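You operate a simulated robot arm through the tools that you are given. There is no shell and no other tool. Be economical: measure what you need, move in short steps, check, and stop when the job is done.

Carry out the task below with a simulated robot arm. There is one attempt and no reset: what you move stays moved.

TASK
Take the brown cone tube and leave it on the brown dark flat board.

It is judged by the outcome, as a careful person would: the job done as asked, and still so three seconds after it is handed in. It fails if anything else is knocked over, pushed out of place, dropped, spilled or broken.

THE ROBOT
A 7-joint arm with a two-finger parallel gripper, fixed in place. Base frame: the origin is at the foot of the arm, x ahead of it, y to its left, z up; the work surface is at about z = 0. Lengths are in cm, angles in rad, forces in N, time in s.
With the tool pointing down near the work surface it reaches from about 22 to 58 cm from the base axis. Its first joint turns from -1.152 to 1.152 rad. Payload 2.5 kg.
Tool frame: the origin (TCP) lies between the finger pads and is the grasp point; the fingertips stand 2.3 cm ahead of it; z points along the fingers, y is the line along which they close. The gripper opens to 9.4 cm. The fingers are 3.8 cm wide and 1 cm thick; the gripper's body (5.4 by 9.6 cm) begins 3.9 cm behind the TCP.
Orientation is told as [roll, pitch, yaw] about the base's x, y, z axes, in that order, counted from this pose: with the fingers straight down and closing along the base's y, the tool's x points along the base's -x, its y along +y and its z along -z.

THE INTERFACE
- The arm moves only by the tool servo_tool. Its argument "plan" is a list of rows, each a list of 7 numbers: the shift along the tool's x, y, z in m, then the turn, a rotation vector about the tool's x, y, z in degrees, then the finger opening in m, from 0 to 0.094. In form: [[tx, ty, tz, wx, wy, wz, jaw], ...]. A call has 1 to 12 rows; each row shifts and turns the commanded pose from where the row before left it, along the tool's axes as they then stand. A row lasts 0.2 s, in which the tool goes at most 5 cm and 0.15 rad; a call with a longer step from one row to the next is refused whole, and so is a gripper value outside its range. A pose out of reach is approached as far as the arm can. The call stops where the force on the tool passes 40 N (or 10 N more than at its start, if that is more) or the arm is blocked; 0.2 s more then pass. The fingers move at their own pace (about 10.8 cm/s each) and stop on an object; they squeeze with about 31 N. The grip force told is the motor's: it shows also when the fingers shut on nothing. Time passes only in rows, and 0.2 s behind the last, so rows that do not move let the fingers close. It gives the time, the measured TCP pose, the force on the tool (base axes), the opening and the grip force at its end, in the units of the frame above (readings bear some noise), and new pictures: "show" is both (left out), scene, wrist or none.
- Cameras (640 x 400 px; columns grow to the right, rows downward): "scene" is fixed at [12.05, -41.31, 53.61]; the picture's right is [0.80, -0.60, 0.00], its down [-0.39, -0.52, -0.76] and it looks along [0.46, 0.61, -0.65] (base axes); focal length 252 px, centre (320, 200). "wrist" rides on the gripper at [-3.9, 0, -4.4] in the tool frame; the picture's right is [0.00, -1.00, 0.00], its down [0.97, 0.00, -0.24] and it looks along [0.24, 0.00, 0.97] (tool axes); focal length 218 px, centre (320, 200).
- pixel_to_xyz(camera, pixels): for up to 12 pixels [column, row] of the newest picture of that camera ("zoom" is the newest enlarged one), the place [x, y, z] in the base frame of the surface seen there, good to about 0.3 cm. No time passes.
- inspect(camera, box): a new picture of the part [left, top, right, bottom] of that camera's present view, enlarged. No time passes.
- job_done(): hands the job in; it is judged then, once.

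Work in short steps. Measure before you move; look again where a grasp or a placing could have gone wrong, and mend it. You have 60 turns and 120 pictures in all, the two below and enlarged ones among them. Open the gripper and draw the arm clear of the work before you hand the job in, unless the task says otherwise; then end with one line.

The tools are called after ">>>" as name(argument=value, ...) on one line, values as JSON. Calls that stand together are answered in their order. servo_tool: Moves the arm, as the interface text tells. Its arguments: {"type":"object","properties":{"plan":{"type":"array","items":{"type":"array","items":{"type":"number"}}},"show":{"type":"string","enum":["both","scene","wrist","none"]}},"required":["plan"]} The other tools are called the same way: pixel_to_xyz (camera, pixels) gives the place of the surface under pixels of a picture; inspect (camera, box) takes an enlarged picture of a part of a camera's view; job_done () hands the job in.

At the start:

```text
time: 0.0
tool_pos: [36.2, -2.64, 31.99]
orientation: [-0.001, -0.002, -0.001]
contact_force: [0.1, -0.6, 0.6]
grip_width: 9.37
gripper_force: 0.0
```

scene: 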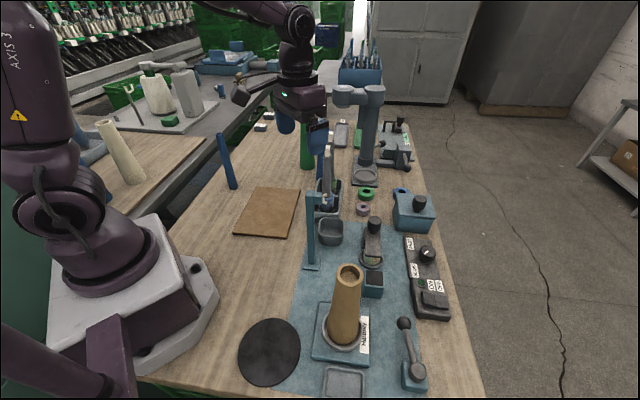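
wrist: 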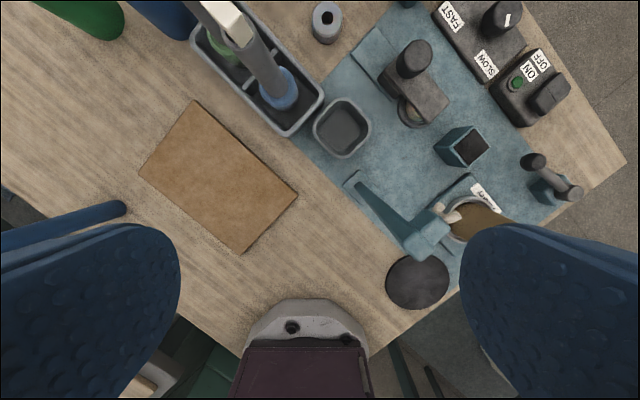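

The cone tube stands at about scene (345,305) and the brown board is at (267,212). I'll measure both and zoom in.

>>> pixel_to_xyz(camera="scene", pixels=[[349, 272], [349, 266], [346, 300], [342, 335], [267, 212], [252, 187], [300, 190], [235, 234], [288, 237], [312, 195], [340, 352], [268, 350]])

>>> inspect(camera="scene", box=[220, 170, 460, 400])

>>> inspect(camera="wrist", box=[300, 100, 620, 320])

```text
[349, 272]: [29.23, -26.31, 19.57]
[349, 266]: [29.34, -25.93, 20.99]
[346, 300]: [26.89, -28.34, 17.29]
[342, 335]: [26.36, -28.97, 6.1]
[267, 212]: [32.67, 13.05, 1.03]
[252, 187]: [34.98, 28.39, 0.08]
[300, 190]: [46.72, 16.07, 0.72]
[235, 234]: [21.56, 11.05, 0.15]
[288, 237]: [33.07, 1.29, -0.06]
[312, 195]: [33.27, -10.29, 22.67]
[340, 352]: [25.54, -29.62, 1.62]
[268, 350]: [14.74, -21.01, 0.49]
```

```text
1.74 times, centred on (340, 285) of scene
```

zoom: 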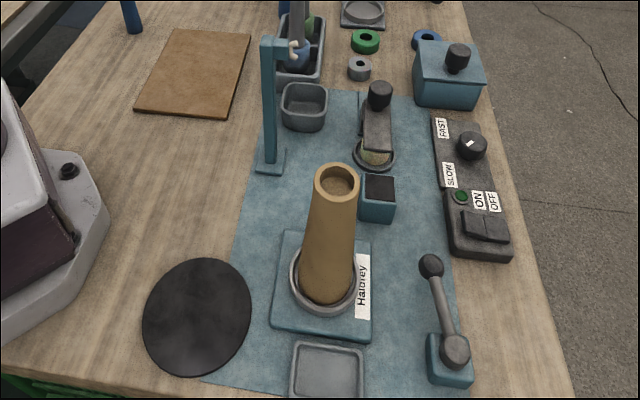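

```text
1.82 times, centred on (460, 210) of wrist
```

zoom: 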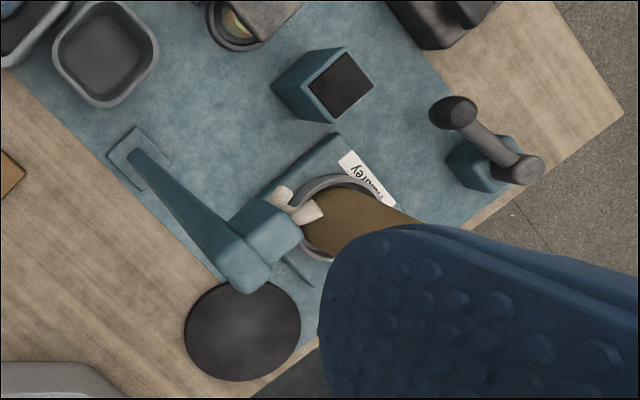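

The cone stands in a ring cup next to a tall guide post. I'll measure the cone's rim and base, the post, and the board corners using enlarged pictures.

>>> inspect(camera="scene", box=[280, 250, 400, 370])

>>> pixel_to_xyz(camera="scene", pixels=[[337, 272], [361, 272], [349, 265], [349, 281], [324, 340], [362, 345], [344, 352], [310, 260], [313, 193], [323, 200], [328, 206], [306, 196]])

>>> pixel_to_xyz(camera="wrist", pixels=[[195, 102], [295, 196], [243, 250], [141, 170], [218, 175], [445, 212], [418, 240], [470, 220], [490, 225], [455, 235], [360, 185], [455, 195]])

```text
3.33 times, centred on (340, 310) of scene
```

zoom: 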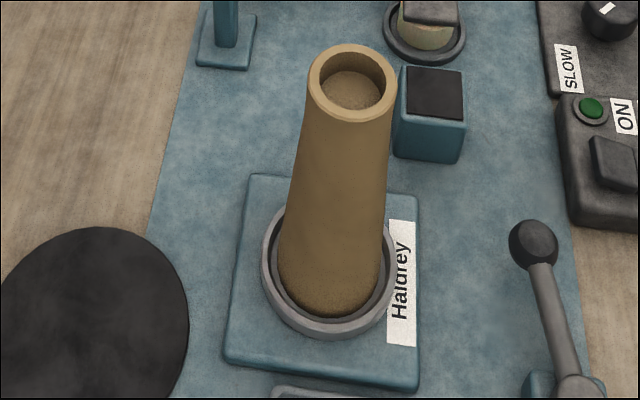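

```text
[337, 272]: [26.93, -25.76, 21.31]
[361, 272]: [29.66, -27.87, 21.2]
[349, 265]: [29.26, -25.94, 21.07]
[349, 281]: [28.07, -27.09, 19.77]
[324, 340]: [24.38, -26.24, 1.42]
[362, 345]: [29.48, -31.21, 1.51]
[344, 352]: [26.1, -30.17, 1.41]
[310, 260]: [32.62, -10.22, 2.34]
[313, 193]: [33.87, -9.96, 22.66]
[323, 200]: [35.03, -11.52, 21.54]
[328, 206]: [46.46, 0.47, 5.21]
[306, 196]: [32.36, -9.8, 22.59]
```

```text
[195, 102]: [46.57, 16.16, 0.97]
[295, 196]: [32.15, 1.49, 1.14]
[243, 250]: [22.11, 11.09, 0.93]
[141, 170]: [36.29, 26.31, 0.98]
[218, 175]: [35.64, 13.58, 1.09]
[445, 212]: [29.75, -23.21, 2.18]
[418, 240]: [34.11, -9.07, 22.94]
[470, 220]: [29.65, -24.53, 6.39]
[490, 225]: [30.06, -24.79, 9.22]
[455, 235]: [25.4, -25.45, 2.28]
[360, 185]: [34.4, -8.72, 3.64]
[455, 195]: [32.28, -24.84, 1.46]
```

The cone's top centre is near (28.4, -26.8) at z 21.3. The post is near (33.5, -10) and 23 tall, and the board's centre is about (34.3, 13.7). I'll stay at z 32 and move over the cone.

>>> servo_tool(plan=[[0.011, -0.0345, 0, 0, 0, 0, 0.094], [0.011, -0.0345, 0, 0, 0, 0, 0.094], [0.011, -0.0345, 0, 0, 0, 0, 0.094], [0.011, -0.0345, 0, 0, 0, 0, 0.094], [0.011, -0.0345, 0, 0, 0, 0, 0.094], [0.011, -0.0345, 0, 0, 0, 0, 0.094], [0.012, -0.0346, 0, 0, 0, 0, 0.094], [0, 0, 0, 0, 0, 0, 0.094]])

>>> pixel_to_xyz(camera="scene", pixels=[[219, 134], [233, 187], [304, 122], [307, 168], [327, 150], [404, 323]])

```text
time: 1.8
tool_pos: [28.3, -26.81, 32.0]
orientation: [0.0, -0.001, 0.002]
contact_force: [-0.2, 0.7, -0.9]
grip_width: 9.44
gripper_force: 0.0
```

scene: 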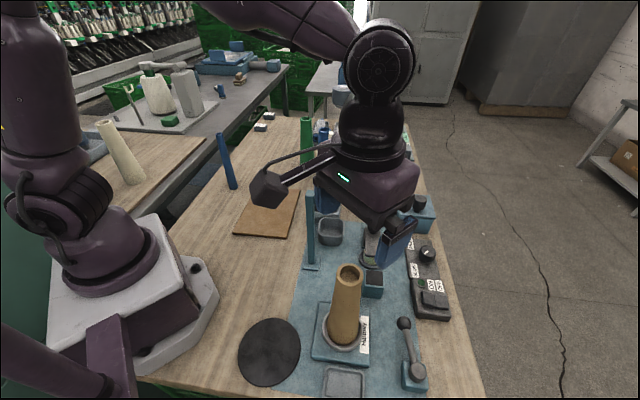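
wrist: 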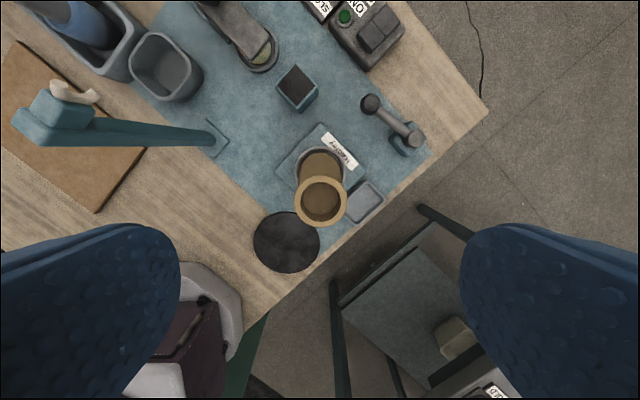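

```text
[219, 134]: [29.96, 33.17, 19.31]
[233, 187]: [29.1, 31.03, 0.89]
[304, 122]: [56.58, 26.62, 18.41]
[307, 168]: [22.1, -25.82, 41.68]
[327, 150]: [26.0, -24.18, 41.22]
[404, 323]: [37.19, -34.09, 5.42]
```

The rim sits at wrist (321,201), which puts it right under the TCP and upright. I'll descend to z≈18, short of the body touching the rim.

>>> servo_tool(plan=[[-0.001, 0, 0.03, 0, 0, 0, 0.094], [0, 0, 0.03, 0, 0, 0, 0.094], [0, 0, 0.03, 0, 0, 0, 0.094], [0, 0, 0.025, 0, 0, 0, 0.094], [0, 0, 0.015, 0, 0, 0, 0.094], [0, 0, 0.008, 0, 0, 0, 0.094], [0, 0, 0, 0, 0, 0, 0.094]])

```text
time: 3.4
tool_pos: [28.31, -26.62, 18.1]
orientation: [0.0, 0.0, -0.001]
contact_force: [0.9, -0.2, 0.7]
grip_width: 9.42
gripper_force: 0.0
```

scene: 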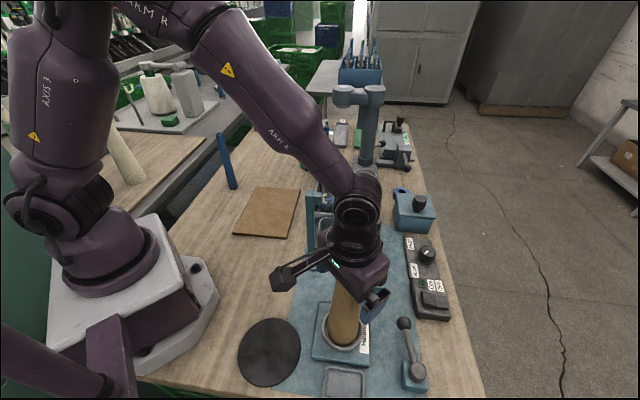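
wrist: 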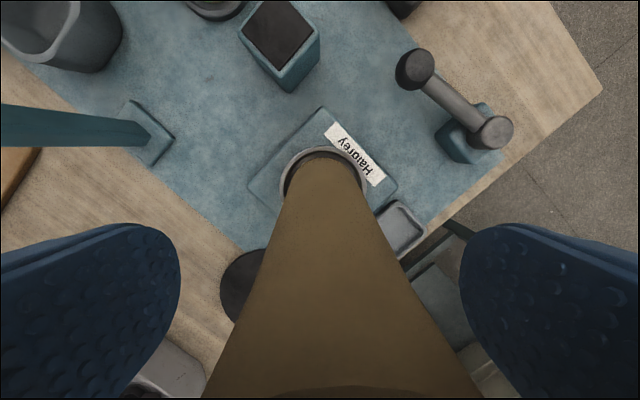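

The cone is centred between the fingers, so I'll close the gripper.

>>> servo_tool(plan=[[0, 0, 0, 0, 0, 0, 0.03], [0, 0, 0, 0, 0, 0, 0.02], [0, 0, 0, 0, 0, 0, 0.02], [0, 0, 0, 0, 0, 0, 0.02]], show="wrist")

```text
time: 4.4
tool_pos: [28.36, -26.6, 18.08]
orientation: [0.0, 0.0, -0.001]
contact_force: [-0.1, 0.9, -0.2]
grip_width: 4.16
gripper_force: 30.7
```

wrist: 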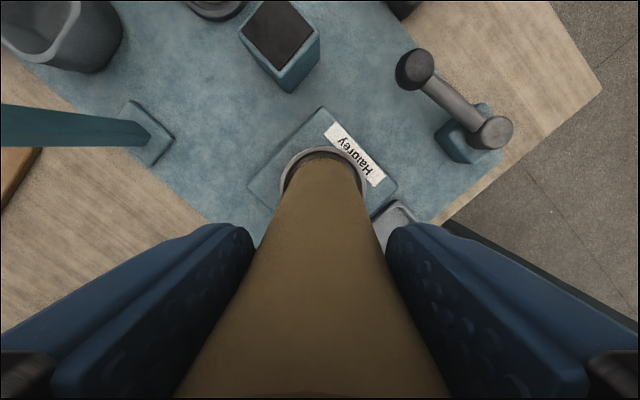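

The grip holds at 4.16 cm. I'll lift slowly and straight up.

>>> servo_tool(plan=[[0, 0, -0.005, 0, 0, 0, 0.02], [0, 0, -0.01, 0, 0, 0, 0.02], [0, 0, -0.015, 0, 0, 0, 0.02], [0, 0, -0.02, 0, 0, 0, 0.02], [0, 0, -0.02, 0, 0, 0, 0.02], [0, 0, -0.02, 0, 0, 0, 0.02], [0, 0, -0.01, 0, 0, 0, 0.02], [0, 0, 0, 0, 0, 0, 0.02]])

```text
time: 6.2
tool_pos: [28.43, -26.64, 28.15]
orientation: [0.001, -0.002, 0.0]
contact_force: [0.7, 0.8, -0.7]
grip_width: 4.17
gripper_force: 31.3
```

scene: 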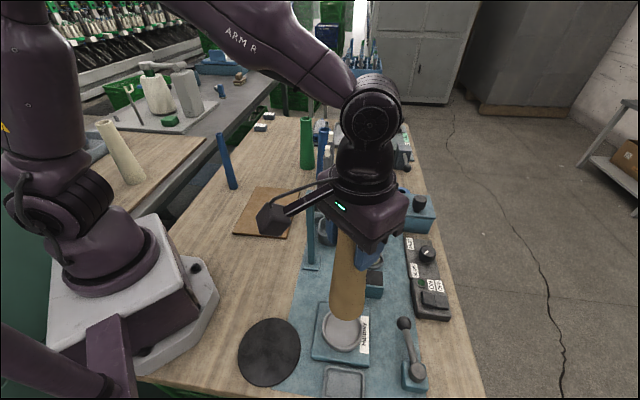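
wrist: 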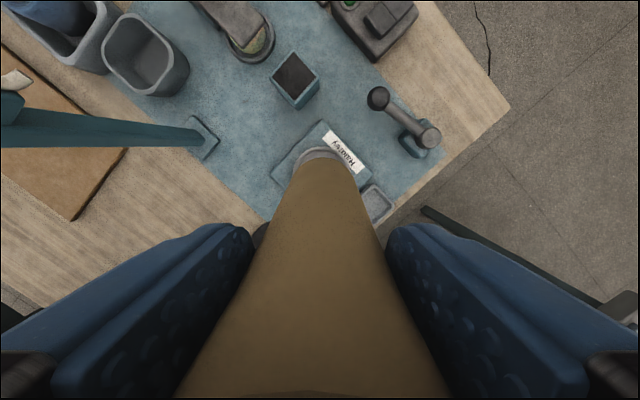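

The tube is held upright with its foot about 11 cm up. I'll carry it inside the post along x≈24, clear of the post at x≥31.5.

>>> servo_tool(plan=[[0.015, 0.01, -0.005, 0, 0, 0, 0.02], [0.015, 0.02, -0.005, 0, 0, 0, 0.02], [0.014, 0.025, 0, 0, 0, 0, 0.02], [0, 0.03, 0, 0, 0, 0, 0.02], [0, 0.03, 0, 0, 0, 0, 0.02], [0, 0.03, 0, 0, 0, 0, 0.02], [0, 0.03, 0, 0, 0, 0, 0.02], [0, 0.03, 0, 0, 0, 0, 0.02], [0, 0.03, 0, 0, 0, 0, 0.02], [0, 0.03, 0, 0, 0, 0, 0.02], [0, 0.015, 0, 0, 0, 0, 0.02], [0, 0, 0, 0, 0, 0, 0.02]])

```text
time: 8.8
tool_pos: [24.35, 1.32, 29.23]
orientation: [0.0, -0.001, -0.001]
contact_force: [-0.5, 0.2, -1.2]
grip_width: 4.17
gripper_force: 30.6
```

scene: 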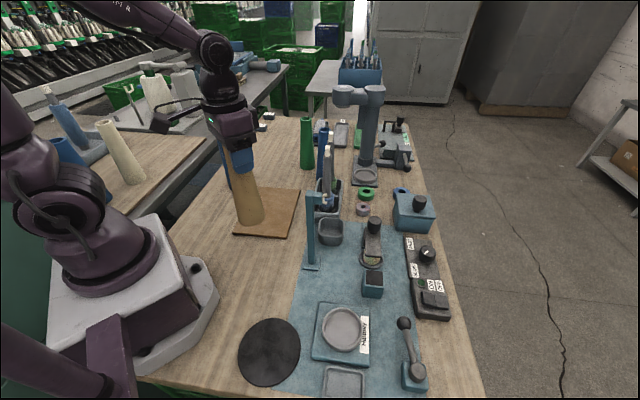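
wrist: 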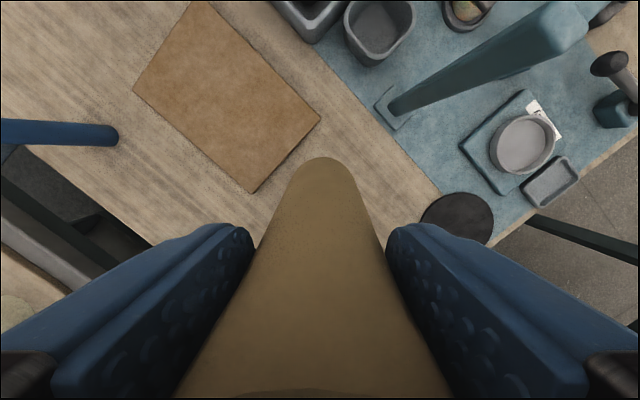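

Next I'll move over the board's centre at (34.3, 13.6). I'm also measuring the empty cup's floor to learn how high the tube's foot sat.

>>> servo_tool(plan=[[-0.015, 0.018, 0, 0, 0, 0, 0.02], [-0.02, 0.025, 0, 0, 0, 0, 0.02], [-0.02, 0.025, 0, 0, 0, 0, 0.02], [-0.02, 0.025, 0, 0, 0, 0, 0.02], [-0.015, 0.02, 0, 0, 0, 0, 0.02], [-0.01, 0.01, 0, 0, 0, 0, 0.02], [0, 0, 0, 0, 0, 0, 0.02]])

>>> pixel_to_xyz(camera="scene", pixels=[[340, 328], [345, 332], [342, 336]])

```text
time: 10.4
tool_pos: [34.2, 13.39, 29.1]
orientation: [-0.002, -0.001, 0.001]
contact_force: [-0.2, 0.2, -0.1]
grip_width: 4.17
gripper_force: 30.9
```

scene: 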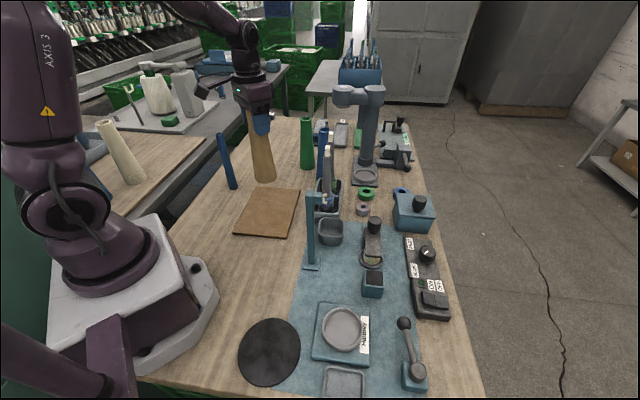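
wrist: 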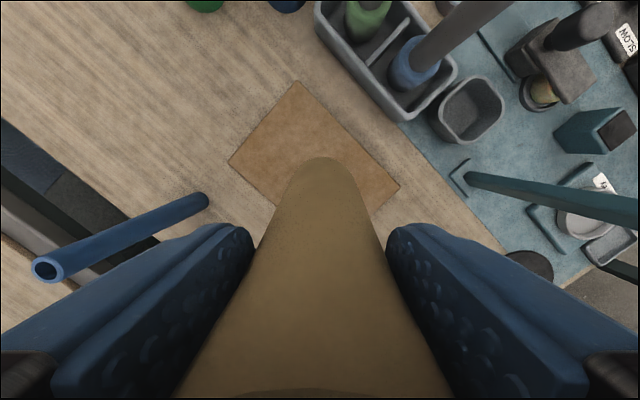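

```text
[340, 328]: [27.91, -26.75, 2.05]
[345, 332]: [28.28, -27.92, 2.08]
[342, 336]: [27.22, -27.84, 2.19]
```

The cup floor is at 2.1 and the grasp was at 18.08, so the foot is about 16.0 below the TCP. With the board top at about 1.0, contact should come near z≈17.0. I'll go down to 17.8 first.

>>> servo_tool(plan=[[0, 0, 0.015, 0, 0, 0, 0.02], [0, 0, 0.02, 0, 0, 0, 0.02], [0, 0, 0.025, 0, 0, 0, 0.02], [0, 0, 0.025, 0, 0, 0, 0.02], [0, 0, 0.015, 0, 0, 0, 0.02], [0, 0, 0.008, 0, 0, 0, 0.02], [0, 0, 0.005, 0, 0, 0, 0.02], [0, 0, 0, 0, 0, 0, 0.02]])

>>> inspect(camera="scene", box=[210, 130, 330, 250])

```text
time: 12.2
tool_pos: [34.19, 13.53, 17.95]
orientation: [0.001, 0.0, -0.001]
contact_force: [-1.5, 0.8, -0.4]
grip_width: 4.16
gripper_force: 30.9
```

scene: 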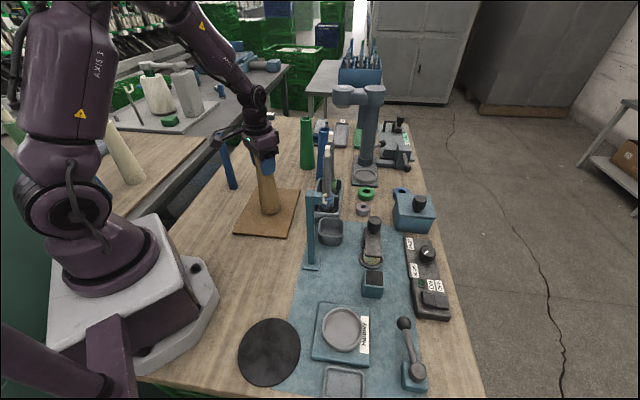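
wrist: 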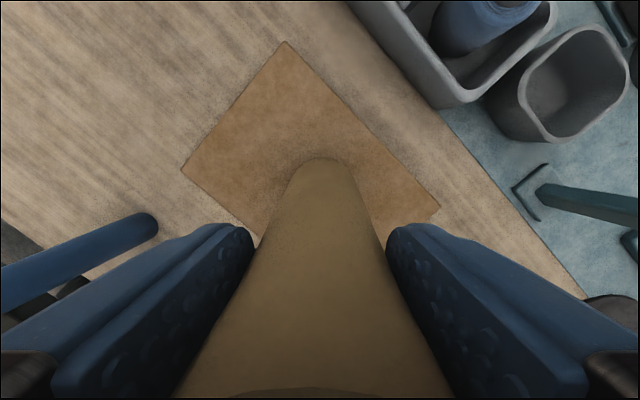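

```text
3.33 times, centred on (270, 190) of scene
```

zoom: 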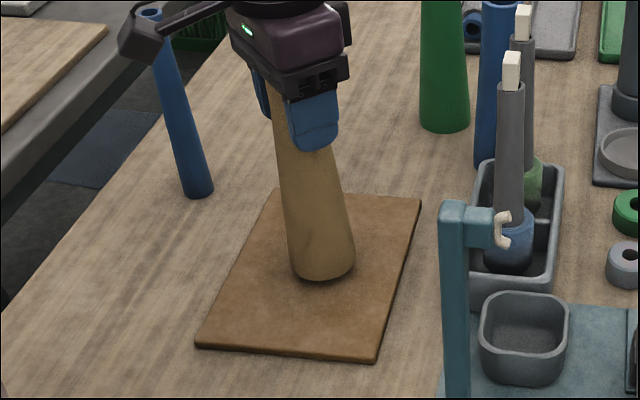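

The tube hovers about 1 cm over the board's middle. I'll lower it in small steps and watch the vertical force.

>>> servo_tool(plan=[[0, 0, 0.003, 0, 0, 0, 0.02], [0, 0, 0.002, 0, 0, 0, 0.02], [0, 0, 0.001, 0, 0, 0, 0.02], [0, 0, 0.001, 0, 0, 0, 0.02], [0, 0, 0, 0, 0, 0, 0.02]], show="none")

>>> inspect(camera="scene", box=[240, 170, 300, 230])

```text
time: 13.4
tool_pos: [34.09, 13.66, 17.23]
orientation: [0.001, 0.001, -0.002]
contact_force: [-0.2, 0.2, -0.2]
grip_width: 4.16
gripper_force: 30.6
```

```text
6.67 times, centred on (270, 200) of scene
```

zoom: 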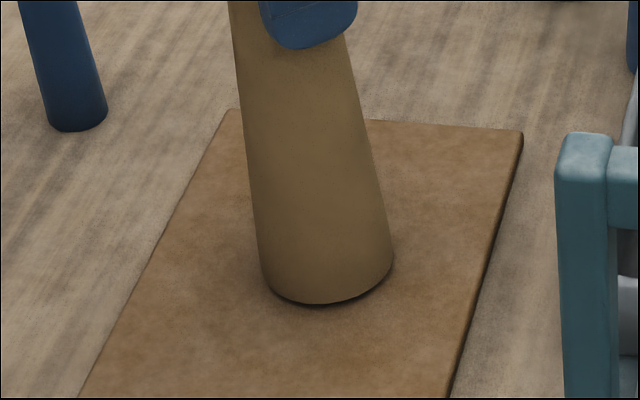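

There's no contact yet and still a thin gap under the tube, so I'll continue in 1 mm steps.

>>> servo_tool(plan=[[0, 0, 0.001, 0, 0, 0, 0.02], [0, 0, 0.001, 0, 0, 0, 0.02], [0, 0, 0, 0, 0, 0, 0.02]], show="none")

>>> inspect(camera="scene", box=[240, 170, 300, 230])

```text
time: 14.2
tool_pos: [34.14, 13.49, 17.1]
orientation: [0.001, 0.0, 0.001]
contact_force: [0.5, 0.4, -1.0]
grip_width: 4.11
gripper_force: 31.1
```

```text
6.67 times, centred on (270, 200) of scene
```

zoom: 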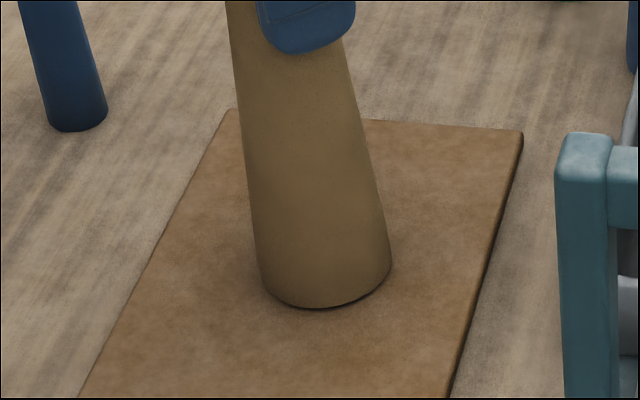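

>>> servo_tool(plan=[[0, 0, 0.001, 0, 0, 0, 0.02], [0, 0, 0.001, 0, 0, 0, 0.02], [0, 0, 0, 0, 0, 0, 0.02]], show="none")

>>> inspect(camera="scene", box=[240, 170, 300, 230])

```text
time: 15.0
tool_pos: [34.12, 13.55, 16.91]
orientation: [-0.001, -0.001, 0.0]
contact_force: [-4.6, -2.7, 18.4]
grip_width: 4.18
gripper_force: 31.0
```

```text
6.67 times, centred on (270, 200) of scene
```

zoom: 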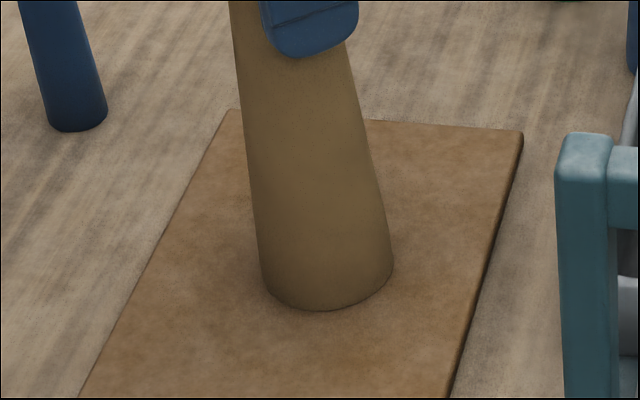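

The 18 N upward force shows the tube is standing on the board. I'll back off 1 mm to ease the load, then open gently.

>>> servo_tool(plan=[[0, 0, -0.001, 0, 0, 0, 0.02], [0, 0, 0, 0, 0, 0, 0.046], [0, 0, 0, 0, 0, 0, 0.055], [0, 0, 0, 0, 0, 0, 0.07], [0, 0, 0, 0, 0, 0, 0.094], [0, 0, 0, 0, 0, 0, 0.094]])

```text
time: 16.4
tool_pos: [34.34, 13.57, 16.99]
orientation: [-0.001, 0.0, 0.0]
contact_force: [-0.4, 0.2, 0.3]
grip_width: 9.41
gripper_force: 0.1
```

scene: 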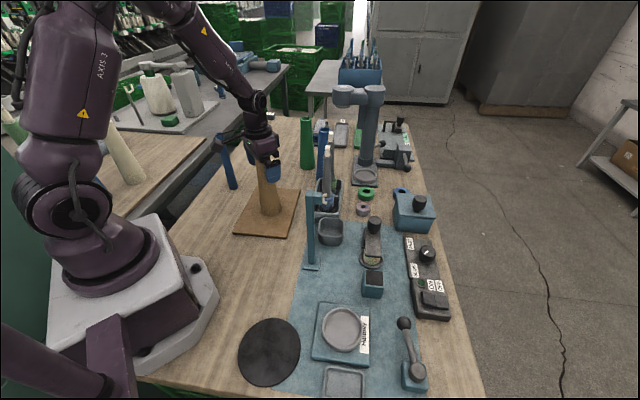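
wrist: 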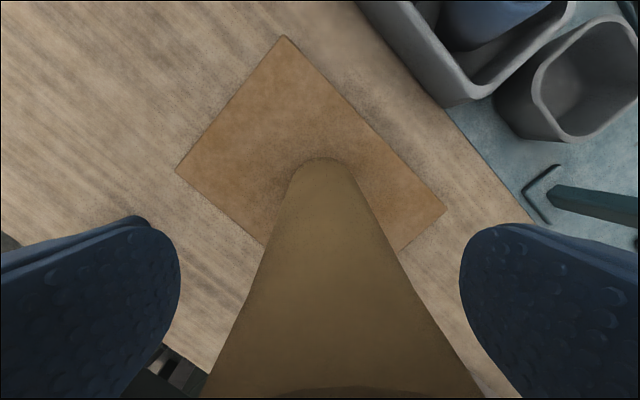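

The tube stands free, so I'll raise the gripper straight up and clear.

>>> servo_tool(plan=[[0, 0, -0.01, 0, 0, 0, 0.094], [0, 0, -0.02, 0, 0, 0, 0.094], [0, 0, -0.03, 0, 0, 0, 0.094], [0, 0, -0.03, 0, 0, 0, 0.094], [0, 0, -0.03, 0, 0, 0, 0.094], [0, 0, -0.03, 0, 0, 0, 0.094], [0, -0.03, 0, 0, 0, 0, 0.094], [0, -0.04, 0, 0, 0, 0, 0.094], [0, -0.03, 0, 0, 0, 0, 0.094], [0, 0, 0, 0, 0, 0, 0.094]])

>>> inspect(camera="scene", box=[200, 100, 340, 250])

```text
time: 18.6
tool_pos: [34.08, 3.64, 31.79]
orientation: [0.0, 0.0, 0.0]
contact_force: [-0.3, 0.3, 0.0]
grip_width: 9.39
gripper_force: 0.0
```

scene: 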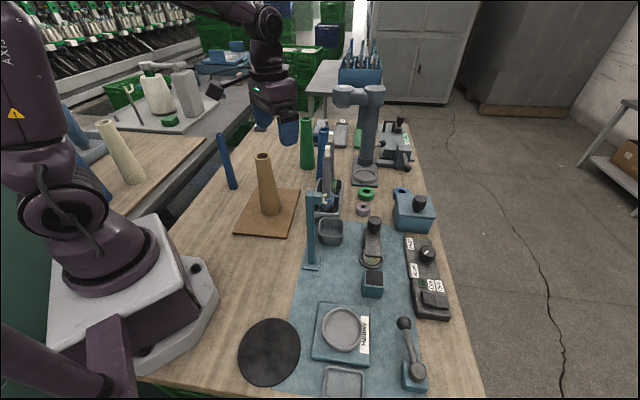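
wrist: 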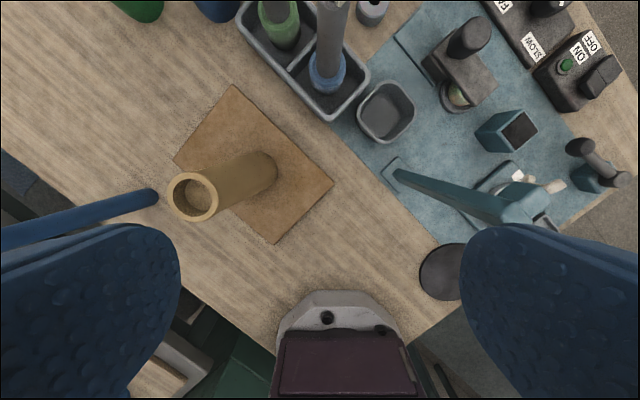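

```text
2.67 times, centred on (270, 175) of scene
```

zoom: 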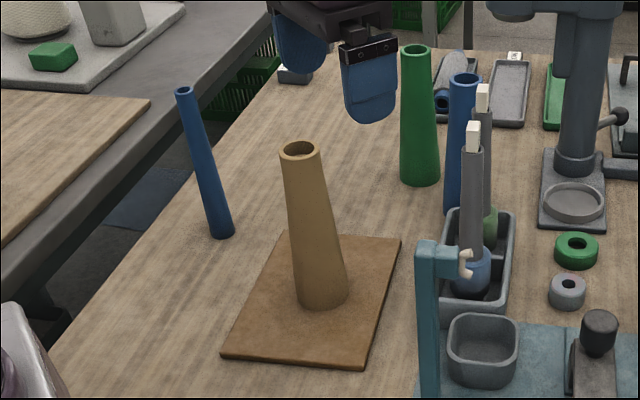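

The tube stands upright in the middle of the board, nothing else has moved, and the arm is clear.

>>> job_done()

```text
The job is handed in.
```

The brown cone tube is standing upright in the middle of the brown board, nothing else was moved, and the gripper is open and clear.
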